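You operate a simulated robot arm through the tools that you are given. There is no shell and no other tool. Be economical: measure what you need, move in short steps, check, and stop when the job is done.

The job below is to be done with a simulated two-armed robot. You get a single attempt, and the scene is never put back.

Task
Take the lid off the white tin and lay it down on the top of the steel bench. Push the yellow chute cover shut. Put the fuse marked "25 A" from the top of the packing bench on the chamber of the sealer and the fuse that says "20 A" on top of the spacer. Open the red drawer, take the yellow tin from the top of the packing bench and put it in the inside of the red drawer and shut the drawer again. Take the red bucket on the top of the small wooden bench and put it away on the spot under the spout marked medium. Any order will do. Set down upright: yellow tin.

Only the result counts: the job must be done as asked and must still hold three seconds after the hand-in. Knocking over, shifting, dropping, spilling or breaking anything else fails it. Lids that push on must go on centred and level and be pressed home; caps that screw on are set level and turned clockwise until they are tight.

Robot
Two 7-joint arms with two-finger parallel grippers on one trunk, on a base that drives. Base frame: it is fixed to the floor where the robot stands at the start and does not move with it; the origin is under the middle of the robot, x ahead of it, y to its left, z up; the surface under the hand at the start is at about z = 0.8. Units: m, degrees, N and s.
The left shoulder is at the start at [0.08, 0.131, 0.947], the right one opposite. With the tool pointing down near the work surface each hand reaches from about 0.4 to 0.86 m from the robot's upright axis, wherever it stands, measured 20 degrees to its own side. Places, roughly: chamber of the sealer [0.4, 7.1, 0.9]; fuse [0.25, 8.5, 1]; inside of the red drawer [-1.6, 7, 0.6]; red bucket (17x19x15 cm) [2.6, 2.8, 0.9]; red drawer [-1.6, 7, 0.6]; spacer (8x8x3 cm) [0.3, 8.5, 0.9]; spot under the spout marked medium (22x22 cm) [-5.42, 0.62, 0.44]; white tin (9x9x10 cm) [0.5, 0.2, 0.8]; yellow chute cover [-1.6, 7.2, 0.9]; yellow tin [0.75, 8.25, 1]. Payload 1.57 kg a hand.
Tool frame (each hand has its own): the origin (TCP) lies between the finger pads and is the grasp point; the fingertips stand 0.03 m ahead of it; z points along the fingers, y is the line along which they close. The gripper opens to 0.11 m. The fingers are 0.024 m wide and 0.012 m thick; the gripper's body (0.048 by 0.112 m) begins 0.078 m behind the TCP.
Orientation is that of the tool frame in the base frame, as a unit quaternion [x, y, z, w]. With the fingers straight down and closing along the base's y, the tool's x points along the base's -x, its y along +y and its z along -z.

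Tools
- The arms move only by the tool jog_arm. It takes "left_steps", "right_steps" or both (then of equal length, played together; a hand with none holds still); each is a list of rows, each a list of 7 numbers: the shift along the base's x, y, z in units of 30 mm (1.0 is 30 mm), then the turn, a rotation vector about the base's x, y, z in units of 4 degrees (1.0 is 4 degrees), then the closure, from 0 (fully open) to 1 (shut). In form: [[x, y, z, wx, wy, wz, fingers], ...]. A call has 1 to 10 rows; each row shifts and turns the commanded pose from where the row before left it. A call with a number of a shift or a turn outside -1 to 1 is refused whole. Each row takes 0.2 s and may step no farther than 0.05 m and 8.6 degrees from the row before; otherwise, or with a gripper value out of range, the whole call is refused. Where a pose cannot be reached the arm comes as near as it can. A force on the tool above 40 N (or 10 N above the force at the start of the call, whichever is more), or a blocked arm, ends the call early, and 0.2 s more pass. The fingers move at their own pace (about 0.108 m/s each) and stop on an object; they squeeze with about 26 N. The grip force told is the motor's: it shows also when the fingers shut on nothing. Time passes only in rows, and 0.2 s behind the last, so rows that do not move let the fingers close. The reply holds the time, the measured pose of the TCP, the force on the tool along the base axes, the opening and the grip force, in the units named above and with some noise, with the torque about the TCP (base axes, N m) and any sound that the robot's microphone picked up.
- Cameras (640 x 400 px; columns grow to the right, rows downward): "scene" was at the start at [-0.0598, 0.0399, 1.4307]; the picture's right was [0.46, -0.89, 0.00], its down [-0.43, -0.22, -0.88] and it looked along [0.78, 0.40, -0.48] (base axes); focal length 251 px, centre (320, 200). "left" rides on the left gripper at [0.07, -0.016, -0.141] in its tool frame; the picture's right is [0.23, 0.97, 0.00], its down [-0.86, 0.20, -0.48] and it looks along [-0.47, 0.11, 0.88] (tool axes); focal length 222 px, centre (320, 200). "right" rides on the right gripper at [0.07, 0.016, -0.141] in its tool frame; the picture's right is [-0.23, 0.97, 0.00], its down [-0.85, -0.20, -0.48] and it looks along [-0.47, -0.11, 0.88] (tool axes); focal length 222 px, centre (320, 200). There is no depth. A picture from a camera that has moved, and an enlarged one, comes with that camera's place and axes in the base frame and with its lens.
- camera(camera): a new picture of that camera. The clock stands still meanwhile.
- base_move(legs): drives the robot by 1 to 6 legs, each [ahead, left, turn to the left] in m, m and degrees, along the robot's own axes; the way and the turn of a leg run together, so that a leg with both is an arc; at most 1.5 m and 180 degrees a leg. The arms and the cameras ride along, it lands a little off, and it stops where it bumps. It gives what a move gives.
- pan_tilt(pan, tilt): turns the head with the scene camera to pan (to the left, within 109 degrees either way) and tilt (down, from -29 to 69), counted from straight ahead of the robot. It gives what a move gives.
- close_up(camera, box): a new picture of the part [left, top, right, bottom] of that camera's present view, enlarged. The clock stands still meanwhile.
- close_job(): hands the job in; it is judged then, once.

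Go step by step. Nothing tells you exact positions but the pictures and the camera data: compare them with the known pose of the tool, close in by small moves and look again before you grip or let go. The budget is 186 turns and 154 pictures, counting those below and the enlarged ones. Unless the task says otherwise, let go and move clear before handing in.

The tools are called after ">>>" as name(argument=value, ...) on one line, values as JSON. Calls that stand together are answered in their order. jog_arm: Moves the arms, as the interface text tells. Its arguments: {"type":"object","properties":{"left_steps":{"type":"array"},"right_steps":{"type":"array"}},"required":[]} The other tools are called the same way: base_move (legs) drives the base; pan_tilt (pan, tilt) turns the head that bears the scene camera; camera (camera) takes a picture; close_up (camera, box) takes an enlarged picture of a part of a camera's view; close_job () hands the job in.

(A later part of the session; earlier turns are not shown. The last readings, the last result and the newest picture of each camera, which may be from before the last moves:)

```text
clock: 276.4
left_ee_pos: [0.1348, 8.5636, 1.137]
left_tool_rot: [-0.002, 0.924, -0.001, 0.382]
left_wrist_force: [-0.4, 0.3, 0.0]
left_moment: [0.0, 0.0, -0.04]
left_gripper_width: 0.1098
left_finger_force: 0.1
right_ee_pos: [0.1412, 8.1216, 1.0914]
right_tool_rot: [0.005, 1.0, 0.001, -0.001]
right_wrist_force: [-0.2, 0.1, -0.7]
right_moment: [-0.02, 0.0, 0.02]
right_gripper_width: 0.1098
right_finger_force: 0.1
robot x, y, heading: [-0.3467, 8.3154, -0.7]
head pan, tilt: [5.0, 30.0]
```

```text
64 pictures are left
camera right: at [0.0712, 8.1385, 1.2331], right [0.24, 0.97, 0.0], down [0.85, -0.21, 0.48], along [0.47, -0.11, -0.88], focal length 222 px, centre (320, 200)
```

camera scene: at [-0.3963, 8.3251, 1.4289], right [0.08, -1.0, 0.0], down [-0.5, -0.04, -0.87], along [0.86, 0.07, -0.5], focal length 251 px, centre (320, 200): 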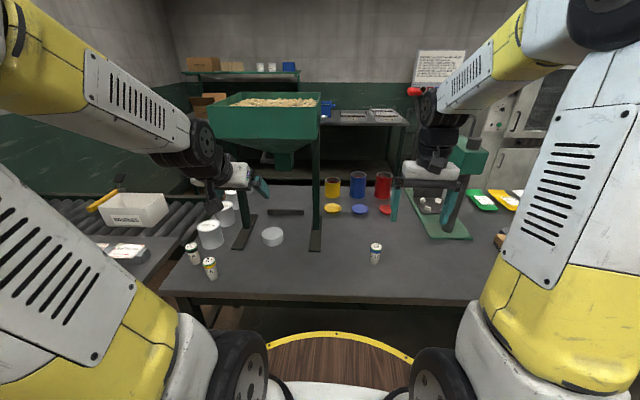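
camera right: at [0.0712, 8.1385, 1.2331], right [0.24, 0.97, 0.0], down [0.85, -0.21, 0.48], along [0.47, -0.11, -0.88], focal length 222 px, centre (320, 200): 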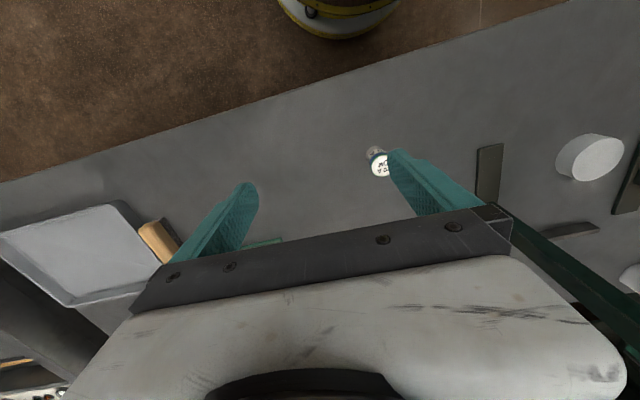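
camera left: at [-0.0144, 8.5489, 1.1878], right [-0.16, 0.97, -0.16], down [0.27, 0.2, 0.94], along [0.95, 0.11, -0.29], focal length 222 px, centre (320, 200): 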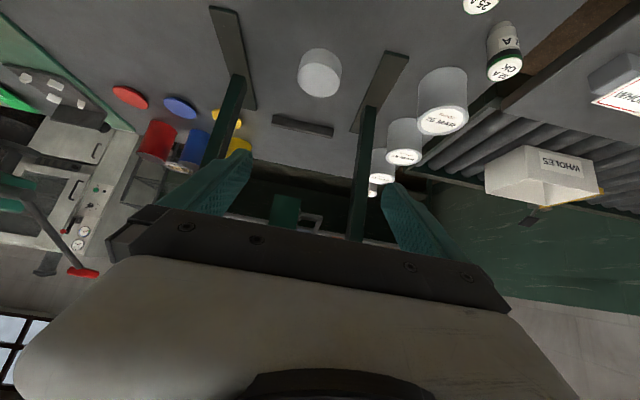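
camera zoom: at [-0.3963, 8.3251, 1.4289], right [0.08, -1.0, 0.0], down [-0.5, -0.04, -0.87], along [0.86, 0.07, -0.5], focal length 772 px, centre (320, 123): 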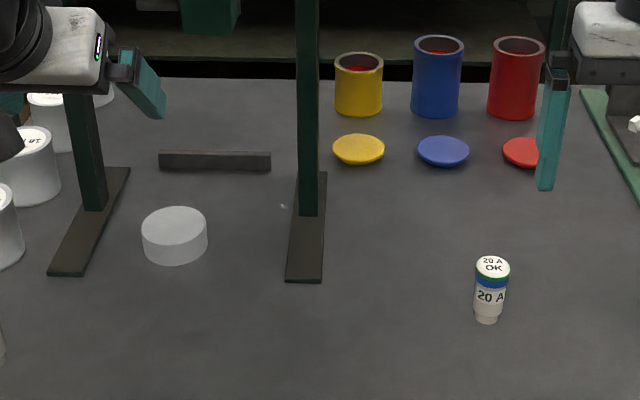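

Fuse 20 A: axis [0.195, 8.20], top z 0.936, bench z 0.86; spacer centre [0.293, 8.549], top 0.89. I clear the right hand and bring the left hand towards the fuse.

>>> jog_arm(left_steps=[[-0.1, 0, 0, 0, 0, 0, 0], [-0.1, 0, 0, 0, 0, 0, 0], [-0.1, -1, 0, 0, 0, 0, 0.2], [0, -1, 0, 0, 0, 0, 0.2], [0, -1, 0, 0, 0, 0, 0.2], [0, -1, 0, 0, 0, 0, 0.2], [0, -1, 0, 0, 0, 0, 0.2], [0, -1, 0, 0, 0, 0, 0.2], [0, -1, 0, 0, 0, 0, 0.2], [0, -1, 0, 0, 0, 0, 0.2]], right_steps=[[0, -1, 0, 0, 0, 0, 0], [0, -1, 0, 0, 0, 0, 0], [0, -1, 0, 0, 0, 0, 0], [0, -1, 0, 0, 0, 0, 0], [0, -1, 0, 0, 0, 0, 0], [0, -1, 0, 0, 0, 0, 0], [0, -1, 0, 0, 0, 0, 0], [0, -1, 0, 0, 0, 0, 0], [0, -0.5, 0, 0, 0, 0, 0], [0, 0, 0, 0, 0, 0, 0]])

>>> jog_arm(left_steps=[[0, -1, -1, 0, 0, 0, 0.3], [0, -1, -1, 0, 0, 0, 0.3], [0, -1, -1, 0, 0, 0, 0.3], [0, -1, -1, 0, 0, 0, 0.3], [0, 0, -1, 0, 0, 0, 0.3]])

>>> camera(camera="left")

>>> close_up(camera="scene", box=[300, 180, 440, 290])

```text
clock: 278.6
left_ee_pos: [0.125, 8.3215, 1.1272]
left_tool_rot: [-0.008, 0.932, -0.021, 0.362]
left_wrist_force: [-0.4, 0.3, 0.5]
left_moment: [0.01, 0.01, 0.0]
left_gripper_width: 0.088
left_finger_force: 0.0
right_ee_pos: [0.1429, 7.8679, 1.0917]
right_tool_rot: [0.006, 1.0, 0.001, -0.001]
right_wrist_force: [0.0, -0.4, -0.3]
right_moment: [0.03, -0.02, -0.02]
right_gripper_width: 0.11
right_finger_force: 0.0
robot x, y, heading: [-0.3438, 8.3198, -0.6]
head pan, tilt: [5.0, 30.0]
```

```text
clock: 279.8
left_ee_pos: [0.1241, 8.2015, 0.9864]
left_tool_rot: [-0.002, 0.924, 0.0, 0.382]
left_wrist_force: [-0.5, -0.8, 0.8]
left_moment: [0.01, 0.0, -0.03]
left_gripper_width: 0.0771
left_finger_force: 0.0
right_ee_pos: [0.1431, 7.8678, 1.0917]
right_tool_rot: [0.004, 1.0, -0.001, 0.0]
right_wrist_force: [-0.1, 0.3, 0.4]
right_moment: [0.03, 0.02, 0.0]
right_gripper_width: 0.1101
right_finger_force: 0.0
robot x, y, heading: [-0.3478, 8.3162, -0.6]
head pan, tilt: [5.0, 30.0]
```

```text
63 pictures are left
camera left: at [-0.0251, 8.1861, 1.0378], right [-0.16, 0.97, -0.16], down [0.27, 0.2, 0.94], along [0.95, 0.11, -0.29], focal length 222 px, centre (320, 200)
```

left: 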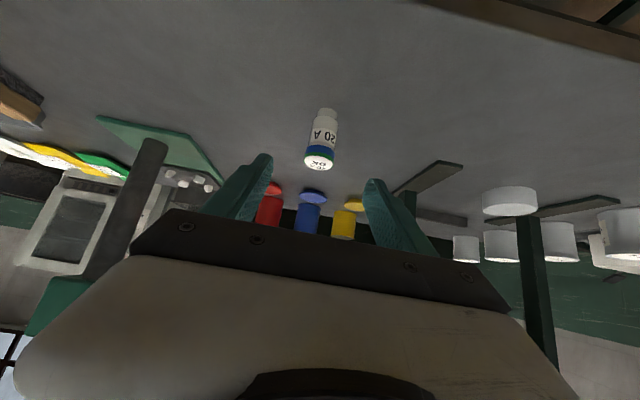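

```text
3.64 times, centred on (370, 235) of scene
camera zoom: at [-0.3963, 8.3252, 1.4289], right [0.08, -1.0, 0.0], down [-0.5, -0.04, -0.87], along [0.86, 0.07, -0.5], focal length 913 px, centre (138, 73)
```

zoom: 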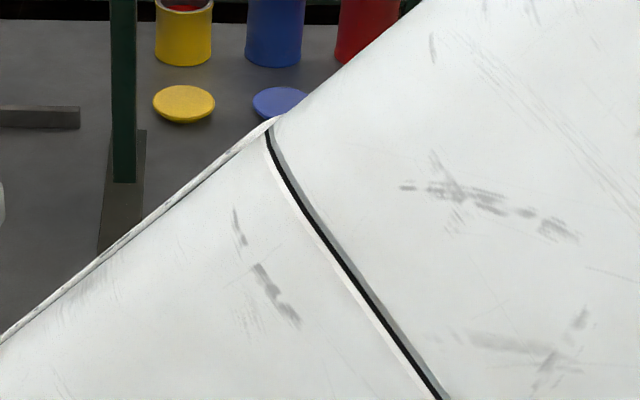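

The fuse is aligned between the fingers. I advance along the finger axis and close.

>>> jog_arm(left_steps=[[0.79, 0.05, -0.87, 0, 0, 0, 0.3], [0.79, 0, -0.87, 0, 0, 0, 0.3], [0.75, 0, -0.87, 0, 0, 0, 0.3]])

>>> camera(camera="left")

```text
clock: 280.8
left_ee_pos: [0.1904, 8.1823, 0.9252]
left_tool_rot: [0.005, 0.922, -0.026, 0.385]
left_wrist_force: [-0.4, -0.1, 0.3]
left_moment: [-0.01, 0.02, 0.02]
left_gripper_width: 0.077
left_finger_force: 0.0
right_ee_pos: [0.1423, 7.866, 1.0767]
right_tool_rot: [0.007, 1.0, 0.005, -0.014]
right_wrist_force: [-0.4, 0.1, -0.1]
right_moment: [-0.01, -0.01, 0.01]
right_gripper_width: 0.1099
right_finger_force: 0.1
robot x, y, heading: [-0.3423, 8.3155, -0.6]
head pan, tilt: [5.0, 30.0]
stopped in row 3 (left hand): the arm was blocked; the commanded pose is now the measured one
```

```text
61 pictures are left
camera left: at [0.04, 8.1742, 0.9749], right [-0.13, 0.97, -0.21], down [0.27, 0.23, 0.93], along [0.95, 0.07, -0.29], focal length 222 px, centre (320, 200)
```

left: 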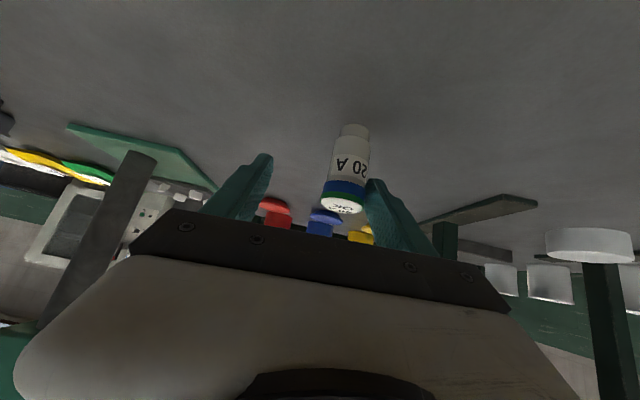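

The two arms touched each other (the right hand was pushed a little), so I back the left hand out, straighten it, and shift the base to the right for a better reach.

>>> jog_arm(left_steps=[[-0.1, 0.5, 0.2, 0, 0, 0, 0.1], [-0.8, 0.2, 0.87, 0.2, 0.03, 0.15, 0], [-0.8, 0, 0.87, 0.2, 0.03, 0.15, 0], [-0.6, 0.4, 0.9, 0.2, 0.03, 0.15, 0], [0, 1, 0.9, 0, 0, 0, 0], [0, 1, 0.8, 0, 0, 0, 0], [0, 1, 0, 0, 0, 0, 0], [0, 1, 0, 0, 0, 0, 0]], right_steps=[[0, 0, 0, 0, 0, 0, 0], [0, 0, 0, 0, 0, 0, 0], [0, 0, 0, 0, 0, 0, 0], [0, 0, 0, 0, 0, 0, 0], [0, -0.5, 0, 0, 0, 0, 0], [0, -0.5, 0, 0, 0, 0, 0], [0, 0, 0, 0, 0, 0, 0], [0, 0, 0, 0, 0, 0, 0]])

>>> close_up(camera="scene", box=[220, 160, 420, 290])

```text
clock: 282.6
left_ee_pos: [0.1208, 8.3338, 1.0595]
left_tool_rot: [0.0, 0.925, -0.001, 0.38]
left_wrist_force: [0.0, -0.3, -0.2]
left_moment: [0.03, 0.02, 0.0]
left_gripper_width: 0.1101
left_finger_force: 0.1
right_ee_pos: [0.1408, 7.8354, 1.0762]
right_tool_rot: [0.008, 1.0, 0.004, -0.014]
right_wrist_force: [-0.6, -0.1, 0.0]
right_moment: [0.02, 0.0, 0.02]
right_gripper_width: 0.1102
right_finger_force: 0.0
robot x, y, heading: [-0.347, 8.3206, -0.6]
head pan, tilt: [5.0, 30.0]
```

```text
3.08 times, centred on (320, 225) of scene
camera zoom: at [-0.3963, 8.3247, 1.429], right [0.08, -1.0, 0.0], down [-0.5, -0.04, -0.87], along [0.86, 0.07, -0.5], focal length 772 px, centre (320, 123)
```

zoom: 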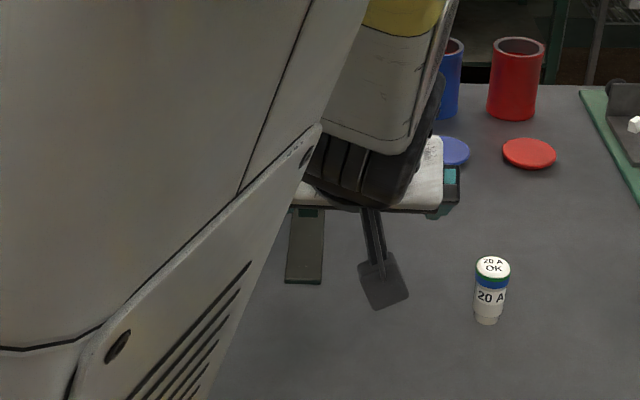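

The fuse still stands in place. I raise the right hand, drive the base 0.25 m right, then move over the fuse again.

>>> jog_arm(right_steps=[[-0.5, 0, 1, 0, 0, 0, 0], [-0.5, 0, 1, 0, 0, 0, 0], [-0.5, 0, 1, 0, 0, 0, 0]])

>>> base_move(legs=[[0.0, -0.25, 0.6]])

>>> jog_arm(left_steps=[[0, 0.5, -0.3, 0, 0, 0, 0.2], [0, 0.5, -0.5, 0, 0, 0, 0.2], [0, 0.8, -0.5, 0, 0, 0, 0.2], [0, 0.8, -0.5, 0, 0, 0, 0.2], [0, 0.8, -0.5, 0, 0, 0, 0.2]])

>>> camera(camera="left")

```text
clock: 283.4
left_ee_pos: [0.1213, 8.335, 1.0582]
left_tool_rot: [-0.001, 0.925, 0.0, 0.381]
left_wrist_force: [0.0, -0.6, -0.4]
left_moment: [0.02, 0.01, 0.02]
left_gripper_width: 0.1099
left_finger_force: 0.1
right_ee_pos: [0.0968, 7.8379, 1.1664]
right_tool_rot: [0.007, 1.0, 0.004, -0.015]
right_wrist_force: [0.0, -1.2, -0.6]
right_moment: [0.03, 0.04, 0.0]
right_gripper_width: 0.11
right_finger_force: 0.1
robot x, y, heading: [-0.345, 8.3204, -0.8]
head pan, tilt: [5.0, 30.0]
```

```text
clock: 285.2
left_ee_pos: [0.1222, 8.0931, 1.0583]
left_tool_rot: [-0.009, 0.924, 0.003, 0.381]
left_wrist_force: [0.6, 0.9, 0.5]
left_moment: [0.03, 0.02, -0.03]
left_gripper_width: 0.1102
left_finger_force: 0.1
right_ee_pos: [0.1028, 7.5972, 1.1661]
right_tool_rot: [-0.001, 1.0, 0.004, -0.014]
right_wrist_force: [0.3, 0.8, 0.3]
right_moment: [0.0, 0.01, -0.02]
right_gripper_width: 0.11
right_finger_force: 0.1
robot x, y, heading: [-0.3456, 8.0669, 0.1]
head pan, tilt: [5.0, 30.0]
```

```text
clock: 286.4
left_ee_pos: [0.1724, 8.1763, 1.0149]
left_tool_rot: [-0.009, 0.925, 0.004, 0.381]
left_wrist_force: [-0.2, 0.3, 0.5]
left_moment: [0.01, 0.01, 0.04]
left_gripper_width: 0.088
left_finger_force: 0.2
left hand out of reach, approached as far as the arm can: row 1, 2, 3, 4, 5
right_ee_pos: [0.1028, 7.5971, 1.1669]
right_tool_rot: [-0.001, 1.0, 0.005, -0.015]
right_wrist_force: [0.1, 0.1, -1.0]
right_moment: [0.03, -0.06, 0.0]
right_gripper_width: 0.1101
right_finger_force: 0.1
robot x, y, heading: [-0.3488, 8.0683, 0.2]
head pan, tilt: [5.0, 30.0]
```

```text
59 pictures are left
camera left: at [0.0236, 8.1584, 1.0668], right [-0.18, 0.97, -0.16], down [0.27, 0.21, 0.94], along [0.95, 0.13, -0.3], focal length 222 px, centre (320, 200)
```

left: 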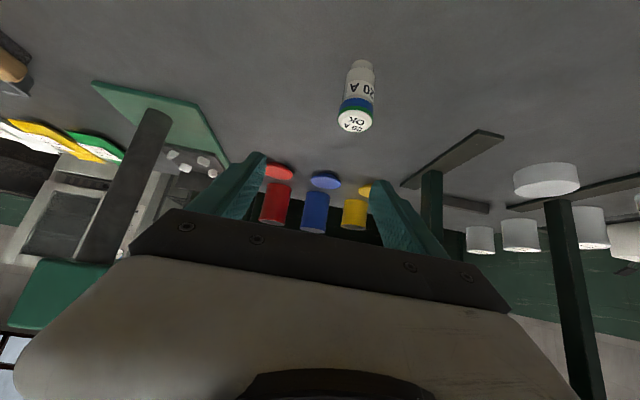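

The arm is folded too near the body for that pitch; I back the base 0.13 m and continue.

>>> base_move(legs=[[-0.14, 0, 0]])

>>> jog_arm(left_steps=[[0, 0, 0, 0, 0, 0, 0.2], [0.3, 0, 0, 0, 0, 0, 0.2]])

```text
clock: 287.7
left_ee_pos: [0.0336, 8.1758, 1.0148]
left_tool_rot: [-0.008, 0.925, 0.003, 0.38]
left_wrist_force: [-0.3, -0.5, -0.3]
left_moment: [0.0, 0.0, 0.0]
left_gripper_width: 0.0878
left_finger_force: 0.0
right_ee_pos: [-0.0366, 7.5938, 1.1656]
right_tool_rot: [0.0, 1.0, 0.005, -0.014]
right_wrist_force: [0.7, 1.0, -0.6]
right_moment: [-0.01, 0.0, 0.01]
right_gripper_width: 0.1099
right_finger_force: 0.0
robot x, y, heading: [-0.4839, 8.0677, 0.2]
head pan, tilt: [5.0, 30.0]
```

```text
clock: 288.3
left_ee_pos: [0.0423, 8.1749, 1.0149]
left_tool_rot: [-0.009, 0.925, 0.004, 0.38]
left_wrist_force: [0.3, -0.2, -1.4]
left_moment: [0.01, 0.04, 0.03]
left_gripper_width: 0.088
left_finger_force: 0.0
right_ee_pos: [-0.0362, 7.5944, 1.1657]
right_tool_rot: [0.0, 1.0, 0.004, -0.014]
right_wrist_force: [0.1, -0.5, -0.4]
right_moment: [0.01, -0.01, -0.01]
right_gripper_width: 0.1101
right_finger_force: 0.0
robot x, y, heading: [-0.4835, 8.0686, 0.3]
head pan, tilt: [5.0, 30.0]
```

>>> jog_arm(left_steps=[[0.98, 0.31, -0.3, 0, 0, 0, 0.2], [0.98, 0.31, -0.4, 0, 0, 0, 0.2], [0.98, 0.31, -0.6, 0, 0, 0, 0.2]])

>>> camera(camera="left")

```text
clock: 289.1
left_ee_pos: [0.1309, 8.2018, 0.9739]
left_tool_rot: [-0.009, 0.925, 0.003, 0.38]
left_wrist_force: [-0.3, 1.0, -1.1]
left_moment: [-0.01, -0.02, -0.04]
left_gripper_width: 0.0878
left_finger_force: 0.0
right_ee_pos: [-0.0368, 7.5952, 1.1668]
right_tool_rot: [0.0, 1.0, 0.004, -0.014]
right_wrist_force: [-0.2, 0.9, -0.1]
right_moment: [-0.05, -0.02, 0.01]
right_gripper_width: 0.1099
right_finger_force: 0.1
robot x, y, heading: [-0.4855, 8.0668, 0.1]
head pan, tilt: [5.0, 30.0]
```

```text
58 pictures are left
camera left: at [-0.0177, 8.1846, 1.0266], right [-0.18, 0.97, -0.16], down [0.27, 0.21, 0.94], along [0.95, 0.13, -0.3], focal length 222 px, centre (320, 200)
```

left: 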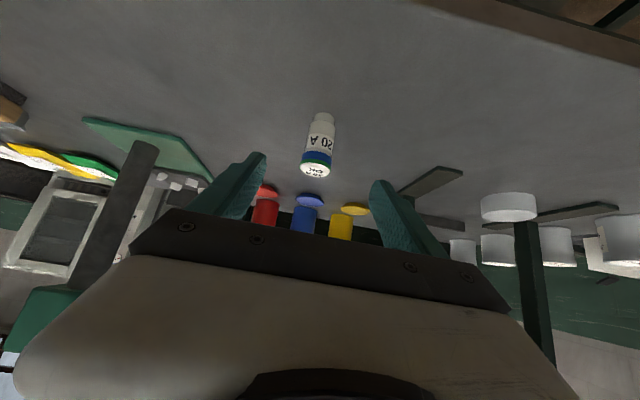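

>>> jog_arm(left_steps=[[0.7, 0.03, -0.73, 0, 0, 0, 0.2], [0.7, 0.03, -0.73, 0, 0, 0, 0.3], [0.73, 0, -0.74, 0, 0, 0, 0.4], [0, 0, 0, 0, 0, 0, 0.8], [0, 0, 0, 0, 0, 0, 1], [0, 0, 0, 0, 0, 0, 1]])

>>> jog_arm(left_steps=[[0, 0, 0.5, 0, 0, 0, 1], [0, 0, 1, 0, 0, 0, 1]])

>>> camera(camera="left")

```text
clock: 290.5
left_ee_pos: [0.1972, 8.2045, 0.9079]
left_tool_rot: [-0.009, 0.925, 0.003, 0.38]
left_wrist_force: [0.4, -0.5, -0.1]
left_moment: [0.04, -0.02, 0.01]
left_gripper_width: 0.0297
left_finger_force: 26.5
right_ee_pos: [-0.0356, 7.5941, 1.1672]
right_tool_rot: [0.0, 1.0, 0.004, -0.014]
right_wrist_force: [0.0, 0.1, 0.2]
right_moment: [-0.02, -0.02, -0.01]
right_gripper_width: 0.1103
right_finger_force: 0.0
robot x, y, heading: [-0.4889, 8.0675, 0.3]
head pan, tilt: [5.0, 30.0]
```

```text
clock: 291.1
left_ee_pos: [0.1964, 8.2055, 0.9525]
left_tool_rot: [-0.008, 0.925, 0.004, 0.38]
left_wrist_force: [0.3, -0.4, -2.3]
left_moment: [0.01, 0.01, 0.01]
left_gripper_width: 0.0296
left_finger_force: 26.2
right_ee_pos: [-0.0353, 7.5952, 1.1664]
right_tool_rot: [-0.001, 1.0, 0.004, -0.014]
right_wrist_force: [0.8, 0.7, -1.1]
right_moment: [0.0, -0.01, -0.01]
right_gripper_width: 0.11
right_finger_force: 0.0
robot x, y, heading: [-0.4852, 8.0689, 0.3]
head pan, tilt: [5.0, 30.0]
```

```text
57 pictures are left
camera left: at [0.048, 8.1876, 1.0054], right [-0.18, 0.97, -0.16], down [0.27, 0.2, 0.94], along [0.95, 0.13, -0.3], focal length 222 px, centre (320, 200)
```

left: 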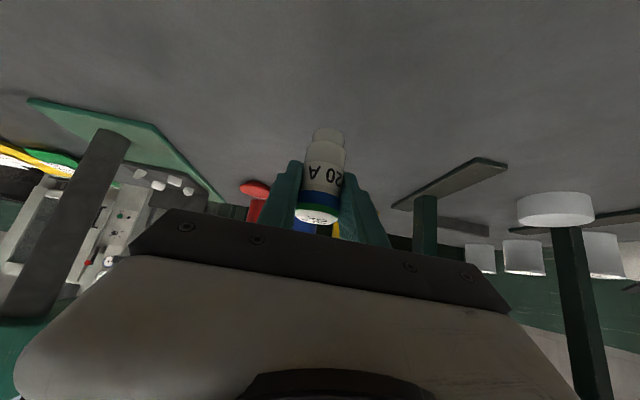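

Fuse 20 A is held upright. I strafe left to bring it in front of the spacer.

>>> jog_arm(left_steps=[[-0.3, 0, 1, 0, 0, 0, 1]])

>>> base_move(legs=[[0.0, 0.34, 0]])

>>> camera(camera="left")

>>> camera(camera="scene")

```text
clock: 291.5
left_ee_pos: [0.1873, 8.2058, 0.984]
left_tool_rot: [-0.008, 0.925, 0.004, 0.38]
left_wrist_force: [0.3, -0.3, -2.1]
left_moment: [0.01, 0.02, 0.02]
left_gripper_width: 0.0297
left_finger_force: 26.0
right_ee_pos: [-0.0357, 7.5939, 1.1658]
right_tool_rot: [0.0, 1.0, 0.004, -0.014]
right_wrist_force: [-0.8, -1.2, -0.4]
right_moment: [-0.02, 0.04, 0.02]
right_gripper_width: 0.1103
right_finger_force: 0.0
robot x, y, heading: [-0.4847, 8.0715, 0.5]
head pan, tilt: [5.0, 30.0]
```

```text
clock: 293.7
left_ee_pos: [0.1845, 8.5411, 0.9847]
left_tool_rot: [-0.01, 0.925, 0.004, 0.38]
left_wrist_force: [-0.2, 0.4, -0.8]
left_moment: [0.0, -0.02, -0.01]
left_gripper_width: 0.0296
left_finger_force: 26.0
right_ee_pos: [-0.0359, 7.9287, 1.1671]
right_tool_rot: [-0.001, 1.0, 0.005, -0.014]
right_wrist_force: [0.6, 1.3, -1.1]
right_moment: [0.01, 0.02, 0.03]
right_gripper_width: 0.1098
right_finger_force: 0.1
robot x, y, heading: [-0.4866, 8.402, 0.6]
head pan, tilt: [5.0, 30.0]
```

```text
56 pictures are left
camera left: at [0.0355, 8.522, 1.0362], right [-0.18, 0.97, -0.16], down [0.27, 0.21, 0.94], along [0.95, 0.13, -0.3], focal length 222 px, centre (320, 200)
```

left: 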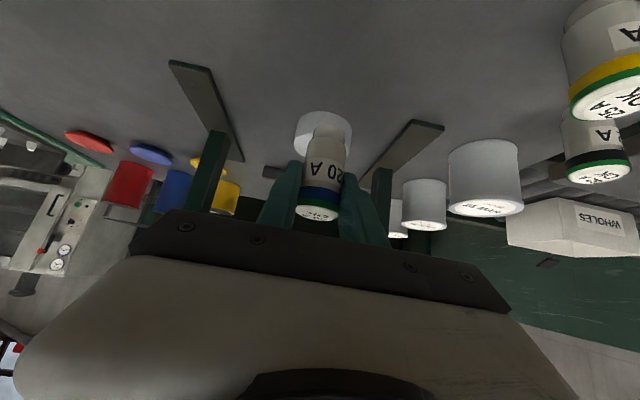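

```text
55 pictures are left
camera scene: at [-0.5371, 8.4062, 1.4289], right [0.09, -1.0, 0.0], down [-0.5, -0.05, -0.87], along [0.86, 0.08, -0.5], focal length 251 px, centre (320, 200)
```

scene: 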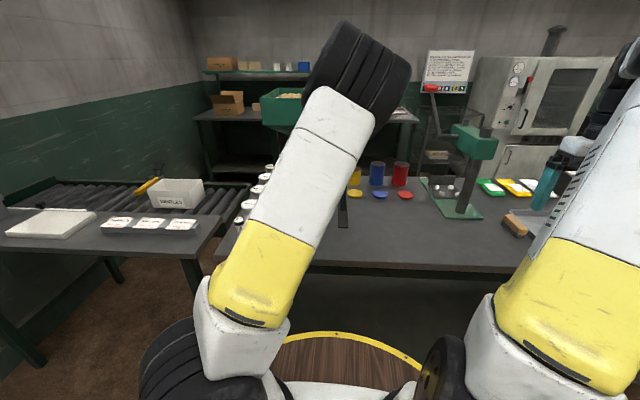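

>>> close_up(camera="left", box=[250, 90, 400, 240])

```text
2.67 times, centred on (325, 165) of left
camera zoom: at [0.0355, 8.522, 1.0362], right [-0.18, 0.97, -0.16], down [0.27, 0.21, 0.94], along [0.95, 0.13, -0.3], focal length 592 px, centre (307, 293)
```

zoom: 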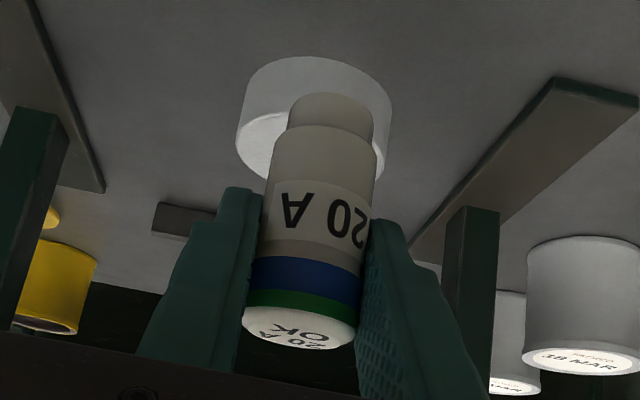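

Spacer top centre: about [0.288, 8.547, 0.89]. I move over it.

>>> jog_arm(left_steps=[[0.9, 0.05, 0, 0, 0, 0, 1], [0.9, 0.05, 0, 0, 0, 0, 1], [0.9, 0.05, 0, 0, 0, 0, 1], [0.8, 0.05, 0, 0, 0, 0, 1], [0, 0, -0.8, 0, 0, 0, 1]])

>>> close_up(camera="left", box=[250, 90, 400, 240])

```text
clock: 294.9
left_ee_pos: [0.2892, 8.5434, 0.9847]
left_tool_rot: [-0.01, 0.925, 0.004, 0.379]
left_wrist_force: [-0.5, -0.2, -0.1]
left_moment: [-0.02, -0.01, -0.01]
left_gripper_width: 0.0291
left_finger_force: 25.5
left hand out of reach, approached as far as the arm can: row 5
right_ee_pos: [-0.0351, 7.9287, 1.1654]
right_tool_rot: [-0.002, 1.0, 0.004, -0.014]
right_wrist_force: [-0.1, 0.1, -0.8]
right_moment: [0.04, 0.0, 0.04]
right_gripper_width: 0.1097
right_finger_force: 0.2
robot x, y, heading: [-0.4818, 8.3954, 0.5]
head pan, tilt: [5.0, 30.0]
```

```text
2.67 times, centred on (325, 165) of left
camera zoom: at [0.1405, 8.5253, 1.0367], right [-0.18, 0.97, -0.16], down [0.27, 0.21, 0.94], along [0.95, 0.13, -0.3], focal length 592 px, centre (307, 293)
```

zoom: 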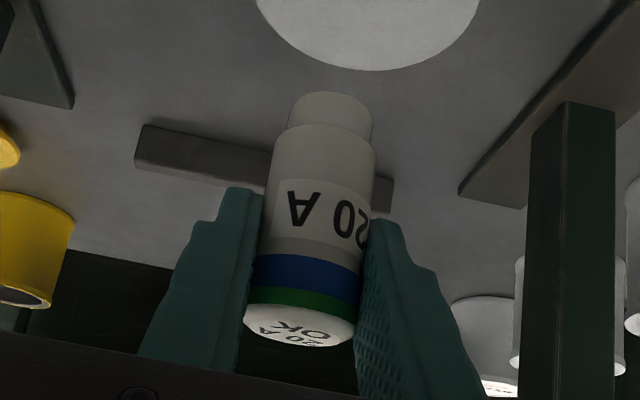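

The lowering is out of reach from here; I draw the arm back 9 cm and drive the base 9 cm forward.

>>> jog_arm(left_steps=[[-1, 0, 0.4, 0, 0, 0, 1], [-1, 0, 0.4, 0, 0, 0, 1], [-1, 0, 0, 0, 0, 0, 1]])

>>> base_move(legs=[[0.09, 0, 0]])

>>> jog_arm(left_steps=[[0, 0, -0.5, 0, 0, 0, 1], [0, 0, -0.5, 0, 0, 0, 1]])

>>> close_up(camera="left", box=[250, 90, 400, 240])

```text
clock: 295.7
left_ee_pos: [0.2004, 8.543, 1.0077]
left_tool_rot: [-0.01, 0.925, 0.005, 0.379]
left_wrist_force: [0.2, -0.3, -0.2]
left_moment: [-0.01, 0.03, 0.01]
left_gripper_width: 0.0292
left_finger_force: 25.8
right_ee_pos: [-0.0355, 7.9278, 1.1661]
right_tool_rot: [-0.001, 1.0, 0.004, -0.013]
right_wrist_force: [0.2, 0.0, 0.0]
right_moment: [0.01, -0.01, -0.01]
right_gripper_width: 0.1103
right_finger_force: 0.0
robot x, y, heading: [-0.4847, 8.4047, 0.4]
head pan, tilt: [5.0, 30.0]
```

```text
clock: 296.8
left_ee_pos: [0.2898, 8.5437, 1.0091]
left_tool_rot: [-0.009, 0.925, 0.003, 0.38]
left_wrist_force: [0.3, -0.2, -1.9]
left_moment: [0.0, -0.01, -0.01]
left_gripper_width: 0.0293
left_finger_force: 26.4
right_ee_pos: [0.0533, 7.9283, 1.1665]
right_tool_rot: [-0.001, 1.0, 0.005, -0.014]
right_wrist_force: [-0.5, -0.6, 0.0]
right_moment: [-0.01, 0.02, 0.03]
right_gripper_width: 0.1101
right_finger_force: 0.0
robot x, y, heading: [-0.3971, 8.4004, 0.4]
head pan, tilt: [5.0, 30.0]
```

```text
clock: 297.4
left_ee_pos: [0.2902, 8.5431, 0.9784]
left_tool_rot: [-0.009, 0.925, 0.004, 0.38]
left_wrist_force: [0.2, 0.9, -0.3]
left_moment: [-0.04, -0.01, 0.0]
left_gripper_width: 0.0291
left_finger_force: 25.7
right_ee_pos: [0.0552, 7.9291, 1.1668]
right_tool_rot: [-0.001, 1.0, 0.005, -0.013]
right_wrist_force: [0.4, 0.5, 0.3]
right_moment: [0.02, -0.01, -0.01]
right_gripper_width: 0.1102
right_finger_force: 0.0
robot x, y, heading: [-0.3976, 8.4042, 0.5]
head pan, tilt: [5.0, 30.0]
```

```text
2.67 times, centred on (325, 165) of left
camera zoom: at [0.141, 8.5256, 1.0305], right [-0.18, 0.97, -0.16], down [0.27, 0.2, 0.94], along [0.95, 0.13, -0.3], focal length 592 px, centre (307, 293)
```

zoom: 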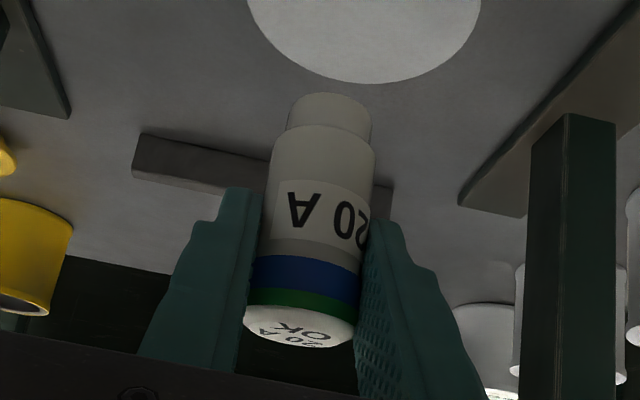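

>>> jog_arm(left_steps=[[-0.15, 0.25, -0.5, 0, 0, 0, 1], [0, 0, -0.4, 0, 0, 0, 1], [0, 0, -0.2, 0, 0, 0, 1]])

>>> close_up(camera="left", box=[250, 60, 400, 210])

```text
clock: 298.2
left_ee_pos: [0.2863, 8.5514, 0.9454]
left_tool_rot: [-0.01, 0.925, 0.004, 0.381]
left_wrist_force: [-0.2, -0.1, -0.4]
left_moment: [0.01, 0.0, 0.02]
left_gripper_width: 0.0291
left_finger_force: 25.9
right_ee_pos: [0.0535, 7.9294, 1.1667]
right_tool_rot: [-0.001, 1.0, 0.004, -0.013]
right_wrist_force: [0.7, -0.7, 0.6]
right_moment: [-0.02, 0.01, -0.01]
right_gripper_width: 0.1101
right_finger_force: 0.1
robot x, y, heading: [-0.3942, 8.3994, 0.2]
head pan, tilt: [5.0, 30.0]
```

```text
2.67 times, centred on (325, 135) of left
camera zoom: at [0.1375, 8.5334, 0.9974], right [-0.18, 0.97, -0.16], down [0.27, 0.21, 0.94], along [0.95, 0.13, -0.3], focal length 592 px, centre (307, 373)
```

zoom: 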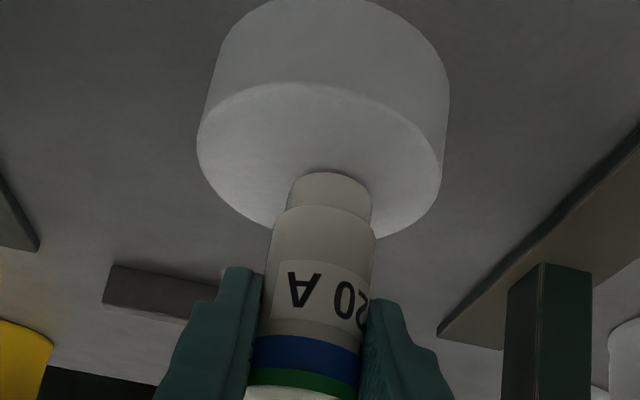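

>>> jog_arm(left_steps=[[0, 0, -0.12, 0, 0, 0, 1], [0, 0, -0.1, 0, 0, 0, 1], [0, 0, -0.1, 0, 0, 0, 1]])

>>> close_up(camera="left", box=[250, 60, 400, 210])

```text
clock: 299.0
left_ee_pos: [0.2881, 8.5512, 0.939]
left_tool_rot: [-0.01, 0.924, 0.004, 0.382]
left_wrist_force: [0.8, 0.8, 20.9]
left_moment: [-0.03, -0.2, 0.0]
left_gripper_width: 0.0289
left_finger_force: 26.1
right_ee_pos: [0.0527, 7.9286, 1.1659]
right_tool_rot: [-0.001, 1.0, 0.004, -0.014]
right_wrist_force: [0.8, -0.3, 0.2]
right_moment: [-0.03, -0.02, 0.02]
right_gripper_width: 0.1099
right_finger_force: 0.1
robot x, y, heading: [-0.3985, 8.3997, 0.0]
head pan, tilt: [5.0, 30.0]
```

```text
2.67 times, centred on (325, 135) of left
camera zoom: at [0.1381, 8.5332, 0.9896], right [-0.18, 0.97, -0.16], down [0.26, 0.21, 0.94], along [0.95, 0.13, -0.29], focal length 592 px, centre (307, 373)
```

zoom: 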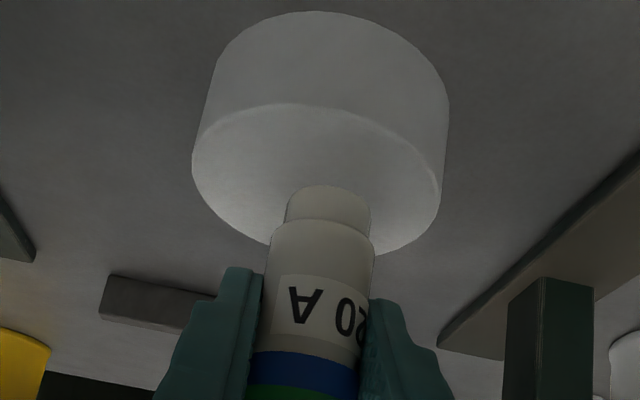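

Contact; the fuse stands on the spacer. I relieve the load, open and retreat along the finger axis.

>>> jog_arm(left_steps=[[0, 0, 0.13, 0, 0, 0, 1], [0, 0, 0, 0, 0, 0, 0.7], [0, 0, 0, 0, 0, 0, 0.4], [0, 0, 0, 0, 0, 0, 0.4], [-0.7, 0, 0.7, 0, 0, 0, 0.4], [-0.7, 0, 0.7, 0, 0, 0, 0.4], [-0.9, 0, 0.5, 0, 0, 0, 0.4], [-1, 0, 0.3, 0, 0, 0, 0.4]])

>>> camera(camera="left")

```text
clock: 300.8
left_ee_pos: [0.1873, 8.5524, 1.0074]
left_tool_rot: [-0.009, 0.925, 0.004, 0.38]
left_wrist_force: [0.7, -0.3, 0.0]
left_moment: [0.0, 0.04, -0.02]
left_gripper_width: 0.066
left_finger_force: 0.1
right_ee_pos: [0.0537, 7.9286, 1.1658]
right_tool_rot: [0.0, 1.0, 0.005, -0.014]
right_wrist_force: [0.5, 0.1, -0.6]
right_moment: [0.01, 0.05, 0.01]
right_gripper_width: 0.1098
right_finger_force: 0.1
robot x, y, heading: [-0.3951, 8.4001, 0.5]
head pan, tilt: [5.0, 30.0]
```

```text
49 pictures are left
camera left: at [0.0383, 8.5339, 1.0587], right [-0.18, 0.97, -0.16], down [0.27, 0.2, 0.94], along [0.95, 0.13, -0.3], focal length 222 px, centre (320, 200)
```

left: 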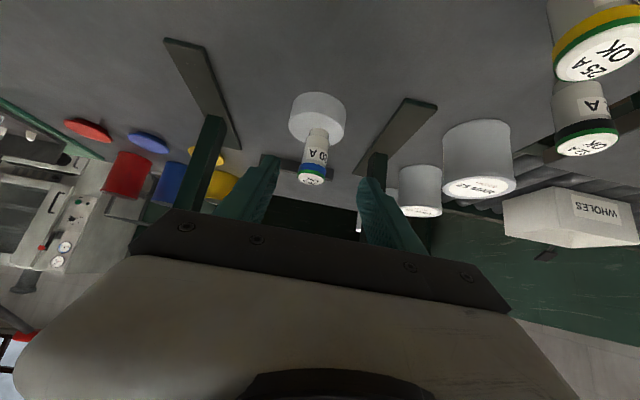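

The 20 A fuse stands on the spacer. Next the 25 A fuse at about [0.096, 8.677]: I bring the left hand back to pointing down over it.

>>> jog_arm(left_steps=[[-1, 0, 0.5, 0, 1, 0, 0], [-1, 0, 0.5, 0, 1, 0, 0], [-0.5, 0.5, 0.3, 0, 1, 0, 0.2], [-0.5, 0.5, 0.3, 0, 1, 0, 0.4], [0, 0.5, 0.2, 0, 1, 0, 0.4], [0, 0.5, 0, 0, 1, 0, 0.4], [0, 0.5, 0, 0, 1, 0, 0.4], [0, 0.5, 0, 0, 1, 0, 0.4], [0, 0.5, 0, 0, 1, 0, 0.4], [0, 0.5, 0, 0, 1, 0, 0.4]])

>>> jog_arm(left_steps=[[0, 0.1, 0, 0, 1, 0, 0.4], [0, 0, 0, 0.1, 0.25, -0.2, 0.4]])

>>> camera(camera="left")

```text
clock: 303.0
left_ee_pos: [0.0962, 8.6714, 1.0608]
left_tool_rot: [-0.006, 0.999, 0.006, 0.04]
left_wrist_force: [0.9, 0.4, -0.5]
left_moment: [0.02, -0.01, -0.02]
left_gripper_width: 0.0662
left_finger_force: 0.1
right_ee_pos: [0.0536, 7.9283, 1.1655]
right_tool_rot: [0.0, 1.0, 0.004, -0.014]
right_wrist_force: [-0.2, 0.1, -0.2]
right_moment: [0.03, -0.02, -0.01]
right_gripper_width: 0.1101
right_finger_force: 0.2
robot x, y, heading: [-0.3947, 8.403, 0.2]
head pan, tilt: [5.0, 30.0]
```

```text
clock: 303.6
left_ee_pos: [0.0976, 8.6752, 1.0602]
left_tool_rot: [0.0, 1.0, 0.01, -0.003]
left_wrist_force: [-0.1, 0.5, -0.2]
left_moment: [-0.02, 0.0, -0.02]
left_gripper_width: 0.066
left_finger_force: 0.1
right_ee_pos: [0.0536, 7.9292, 1.1664]
right_tool_rot: [-0.001, 1.0, 0.004, -0.013]
right_wrist_force: [-0.8, 0.9, 0.1]
right_moment: [0.0, 0.0, 0.0]
right_gripper_width: 0.1098
right_finger_force: 0.0
robot x, y, heading: [-0.3983, 8.3988, 0.1]
head pan, tilt: [5.0, 30.0]
```

```text
48 pictures are left
camera left: at [0.0273, 8.6567, 1.2024], right [-0.23, 0.97, 0.02], down [0.86, 0.19, 0.48], along [0.46, 0.13, -0.88], focal length 222 px, centre (320, 200)
```

left: 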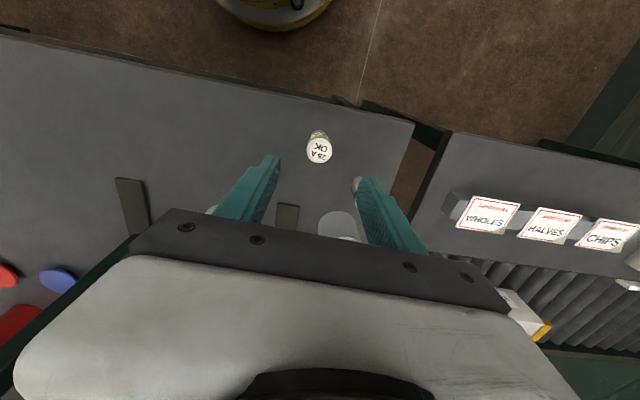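

>>> jog_arm(left_steps=[[0.1, 0.15, -1, 0, 0, 0, 0.5], [0, 0, -1, 0, 0, 0, 0.5], [0, 0, -1, 0, 0, 0, 0.5], [0, 0, -1, 0, 0, 0, 0.5], [0, 0, -1, 0, 0, 0, 0.5], [0, 0, -0.15, 0, 0, 0, 0.5], [0, 0, 0, 0, 0, 0, 0.8], [0, 0, 0, 0, 0, 0, 1], [0, 0, 0, 0, 0, 0, 1]])

>>> jog_arm(left_steps=[[0, 0, 0.5, 0, 0, 0, 1], [0, 0, 1, 0, 0, 0, 1], [0, 0, 1, 0, 0, 0, 1], [0, 0, 1, 0, 0, 0, 1], [0, 0, 1, 0, 0, 0, 1], [0, 0, 1, 0, 0, 0, 1], [0, 0, 1, 0, 0, 0, 1]])

>>> camera(camera="left")

```text
clock: 305.6
left_ee_pos: [0.0981, 8.6789, 0.9061]
left_tool_rot: [0.0, 1.0, 0.01, -0.003]
left_wrist_force: [-0.3, -0.8, 0.7]
left_moment: [-0.06, 0.03, -0.01]
left_gripper_width: 0.0292
left_finger_force: 26.0
right_ee_pos: [0.0534, 7.9292, 1.1657]
right_tool_rot: [-0.001, 1.0, 0.005, -0.013]
right_wrist_force: [-0.4, 0.4, 0.2]
right_moment: [0.0, 0.0, 0.03]
right_gripper_width: 0.1099
right_finger_force: 0.1
robot x, y, heading: [-0.3944, 8.4015, 0.1]
head pan, tilt: [5.0, 30.0]
```

```text
clock: 307.2
left_ee_pos: [0.0995, 8.6808, 1.102]
left_tool_rot: [0.0, 1.0, 0.01, -0.003]
left_wrist_force: [1.3, 0.2, -0.3]
left_moment: [0.0, 0.01, -0.02]
left_gripper_width: 0.0293
left_finger_force: 26.2
right_ee_pos: [0.0544, 7.9288, 1.1647]
right_tool_rot: [-0.001, 1.0, 0.005, -0.014]
right_wrist_force: [0.8, 0.4, -0.7]
right_moment: [-0.01, 0.04, -0.04]
right_gripper_width: 0.1098
right_finger_force: 0.0
robot x, y, heading: [-0.3974, 8.4033, 0.3]
head pan, tilt: [5.0, 30.0]
```

```text
47 pictures are left
camera left: at [0.0305, 8.6621, 1.2445], right [-0.23, 0.97, 0.02], down [0.86, 0.19, 0.48], along [0.46, 0.13, -0.88], focal length 222 px, centre (320, 200)
```

left: 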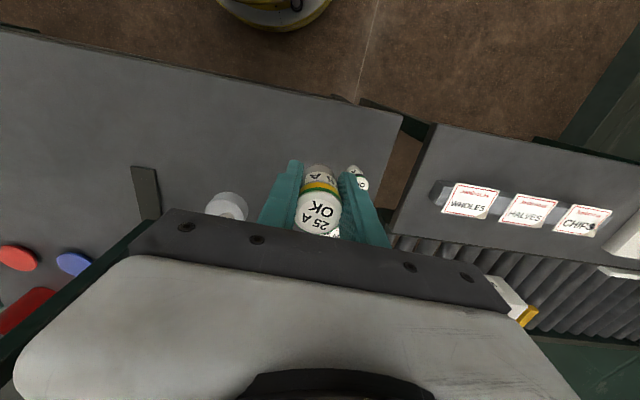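

25 A is held. I back out and go in front of the sealer.

>>> base_move(legs=[[-0.2, 0, 0], [0, -1.4, 0]])

>>> camera(camera="scene")

```text
clock: 315.5
left_ee_pos: [-0.0983, 7.2529, 1.1027]
left_tool_rot: [0.005, 1.0, 0.01, -0.003]
left_wrist_force: [-0.5, 0.0, -1.1]
left_moment: [0.02, -0.01, -0.01]
left_gripper_width: 0.029
left_finger_force: 25.6
right_ee_pos: [-0.1528, 6.5025, 1.1664]
right_tool_rot: [0.005, 1.0, 0.005, -0.014]
right_wrist_force: [-1.2, -0.5, -0.2]
right_moment: [0.0, -0.01, -0.01]
right_gripper_width: 0.1098
right_finger_force: 0.1
robot x, y, heading: [-0.6, 6.9795, -0.2]
head pan, tilt: [5.0, 30.0]
```

```text
46 pictures are left
camera scene: at [-0.6487, 6.9851, 1.4289], right [0.08, -1.0, 0.0], down [-0.5, -0.04, -0.87], along [0.86, 0.07, -0.5], focal length 251 px, centre (320, 200)
```

scene: 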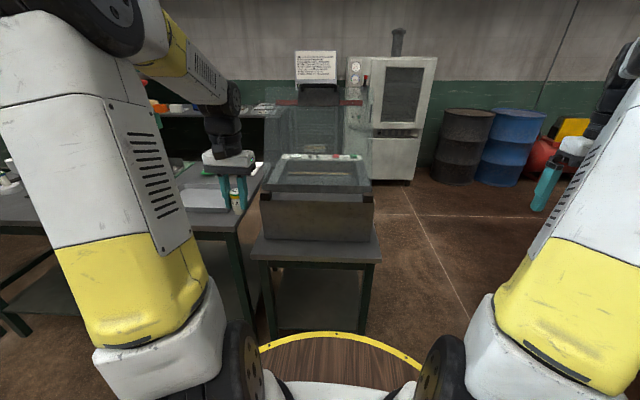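

>>> close_up(camera="scene", box=[230, 130, 400, 250])

>>> camera(camera="left")

```text
3.33 times, centred on (315, 190) of scene
camera zoom: at [-0.6487, 6.9851, 1.4289], right [0.08, -1.0, 0.0], down [-0.5, -0.04, -0.87], along [0.86, 0.07, -0.5], focal length 837 px, centre (337, 233)
```

zoom: 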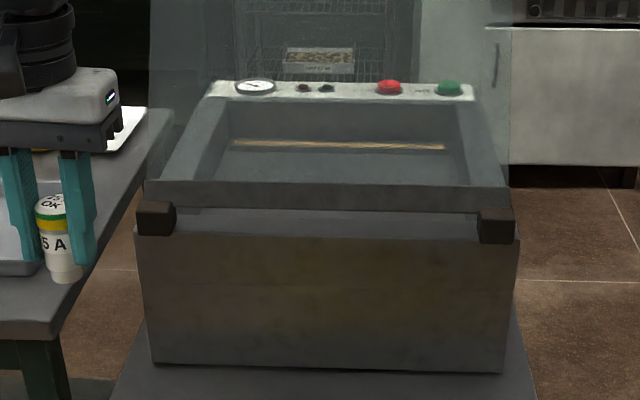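

```text
44 pictures are left
camera left: at [-0.1689, 7.235, 1.244], right [-0.22, 0.98, 0.02], down [0.86, 0.18, 0.48], along [0.46, 0.12, -0.88], focal length 222 px, centre (320, 200)
```

left: 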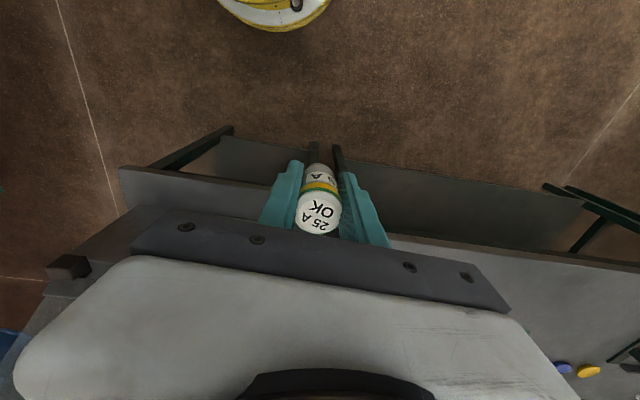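

I check the sealer's lid (a translucent shape stands above it).

>>> close_up(camera="scene", box=[220, 60, 420, 210])

```text
2.67 times, centred on (320, 135) of scene
camera zoom: at [-0.6487, 6.9851, 1.4289], right [0.08, -1.0, 0.0], down [-0.5, -0.04, -0.87], along [0.86, 0.07, -0.5], focal length 669 px, centre (320, 373)
```

zoom: 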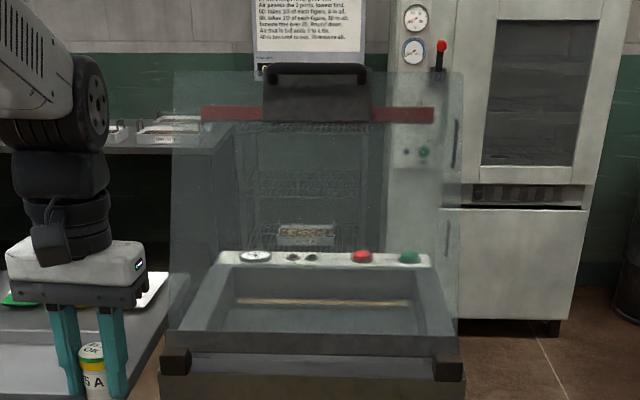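

The lid is open, leaning up and forward to about [0.50, z 1.31]; the chamber floor in front of the seal bar is near [0.41, 7.07], z about 0.90. I drive in and bring the fuse over it.

>>> base_move(legs=[[0.31, -0.1, 0.2]])

>>> jog_arm(left_steps=[[0.9, -0.3, 0, 0, 0, 0, 1], [0.9, -0.3, 0, 0, 0, 0, 1], [0.9, -0.3, 0, 0, 0, 0, 1], [0.9, -0.3, 0, 0, 0, 0, 1], [0.9, -0.3, 0, 0, 0, 0, 1], [0.9, -0.3, 0, 0, 0, 0, 1]])

>>> camera(camera="left")

>>> camera(camera="scene")

```text
clock: 317.6
left_ee_pos: [0.214, 7.1515, 1.1025]
left_tool_rot: [0.005, 1.0, 0.011, -0.003]
left_wrist_force: [-0.5, -0.3, 0.4]
left_moment: [0.01, 0.0, 0.01]
left_gripper_width: 0.0291
left_finger_force: 26.1
right_ee_pos: [0.1583, 6.3995, 1.166]
right_tool_rot: [0.005, 1.0, 0.004, -0.014]
right_wrist_force: [-0.6, 0.4, -0.4]
right_moment: [0.02, -0.01, -0.04]
right_gripper_width: 0.1103
right_finger_force: 0.0
robot x, y, heading: [-0.2909, 6.8782, -0.2]
head pan, tilt: [5.0, 30.0]
```

```text
clock: 319.0
left_ee_pos: [0.3748, 7.0938, 1.1032]
left_tool_rot: [0.006, 1.0, 0.01, -0.001]
left_wrist_force: [-2.7, -0.7, 2.8]
left_moment: [-0.07, 0.04, -0.02]
left_gripper_width: 0.0289
left_finger_force: 25.9
right_ee_pos: [0.1574, 6.3995, 1.1664]
right_tool_rot: [0.006, 1.0, 0.004, -0.015]
right_wrist_force: [-0.1, 0.7, 0.1]
right_moment: [-0.03, 0.02, 0.0]
right_gripper_width: 0.1099
right_finger_force: 0.1
robot x, y, heading: [-0.2885, 6.8773, -0.5]
head pan, tilt: [5.0, 30.0]
```

```text
42 pictures are left
camera left: at [0.3059, 7.0772, 1.2449], right [-0.22, 0.98, 0.02], down [0.86, 0.18, 0.48], along [0.46, 0.12, -0.88], focal length 222 px, centre (320, 200)
```

left: 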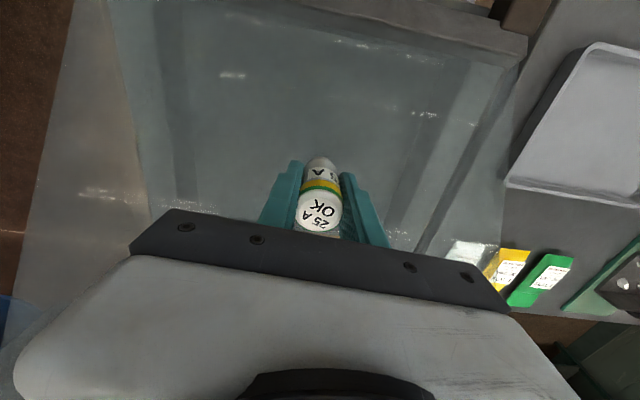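

```text
41 pictures are left
camera scene: at [-0.3365, 6.8839, 1.4289], right [0.08, -1.0, 0.0], down [-0.5, -0.04, -0.87], along [0.86, 0.07, -0.5], focal length 251 px, centre (320, 200)
```

scene: 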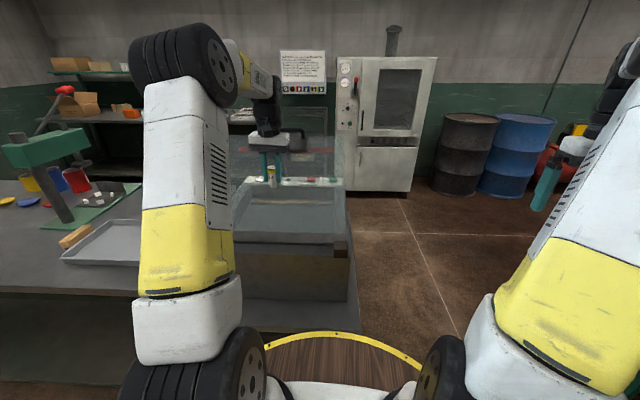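

A slight contact force appears; I zoom before going on.

>>> close_up(camera="scene", box=[215, 80, 365, 260])

```text
2.22 times, centred on (290, 170) of scene
camera zoom: at [-0.3365, 6.8839, 1.4289], right [0.08, -1.0, 0.0], down [-0.5, -0.04, -0.87], along [0.86, 0.07, -0.5], focal length 558 px, centre (387, 267)
```

zoom: 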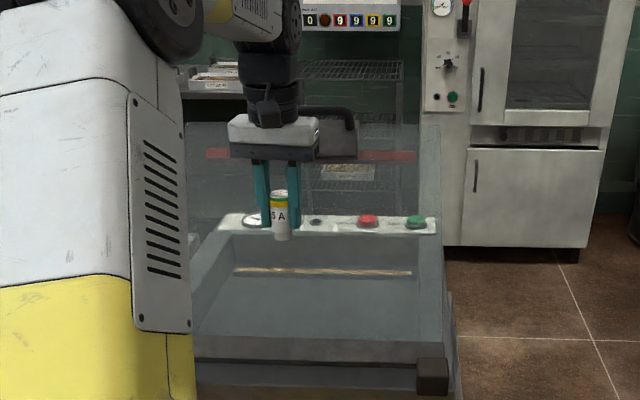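

>>> close_up(camera="scene", box=[240, 70, 350, 200])

```text
3.08 times, centred on (295, 135) of scene
camera zoom: at [-0.3365, 6.8839, 1.4289], right [0.08, -1.0, 0.0], down [-0.5, -0.04, -0.87], along [0.86, 0.07, -0.5], focal length 772 px, centre (397, 400)
```

zoom: 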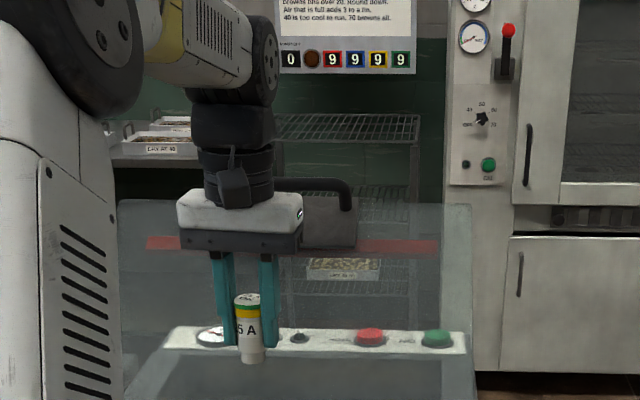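

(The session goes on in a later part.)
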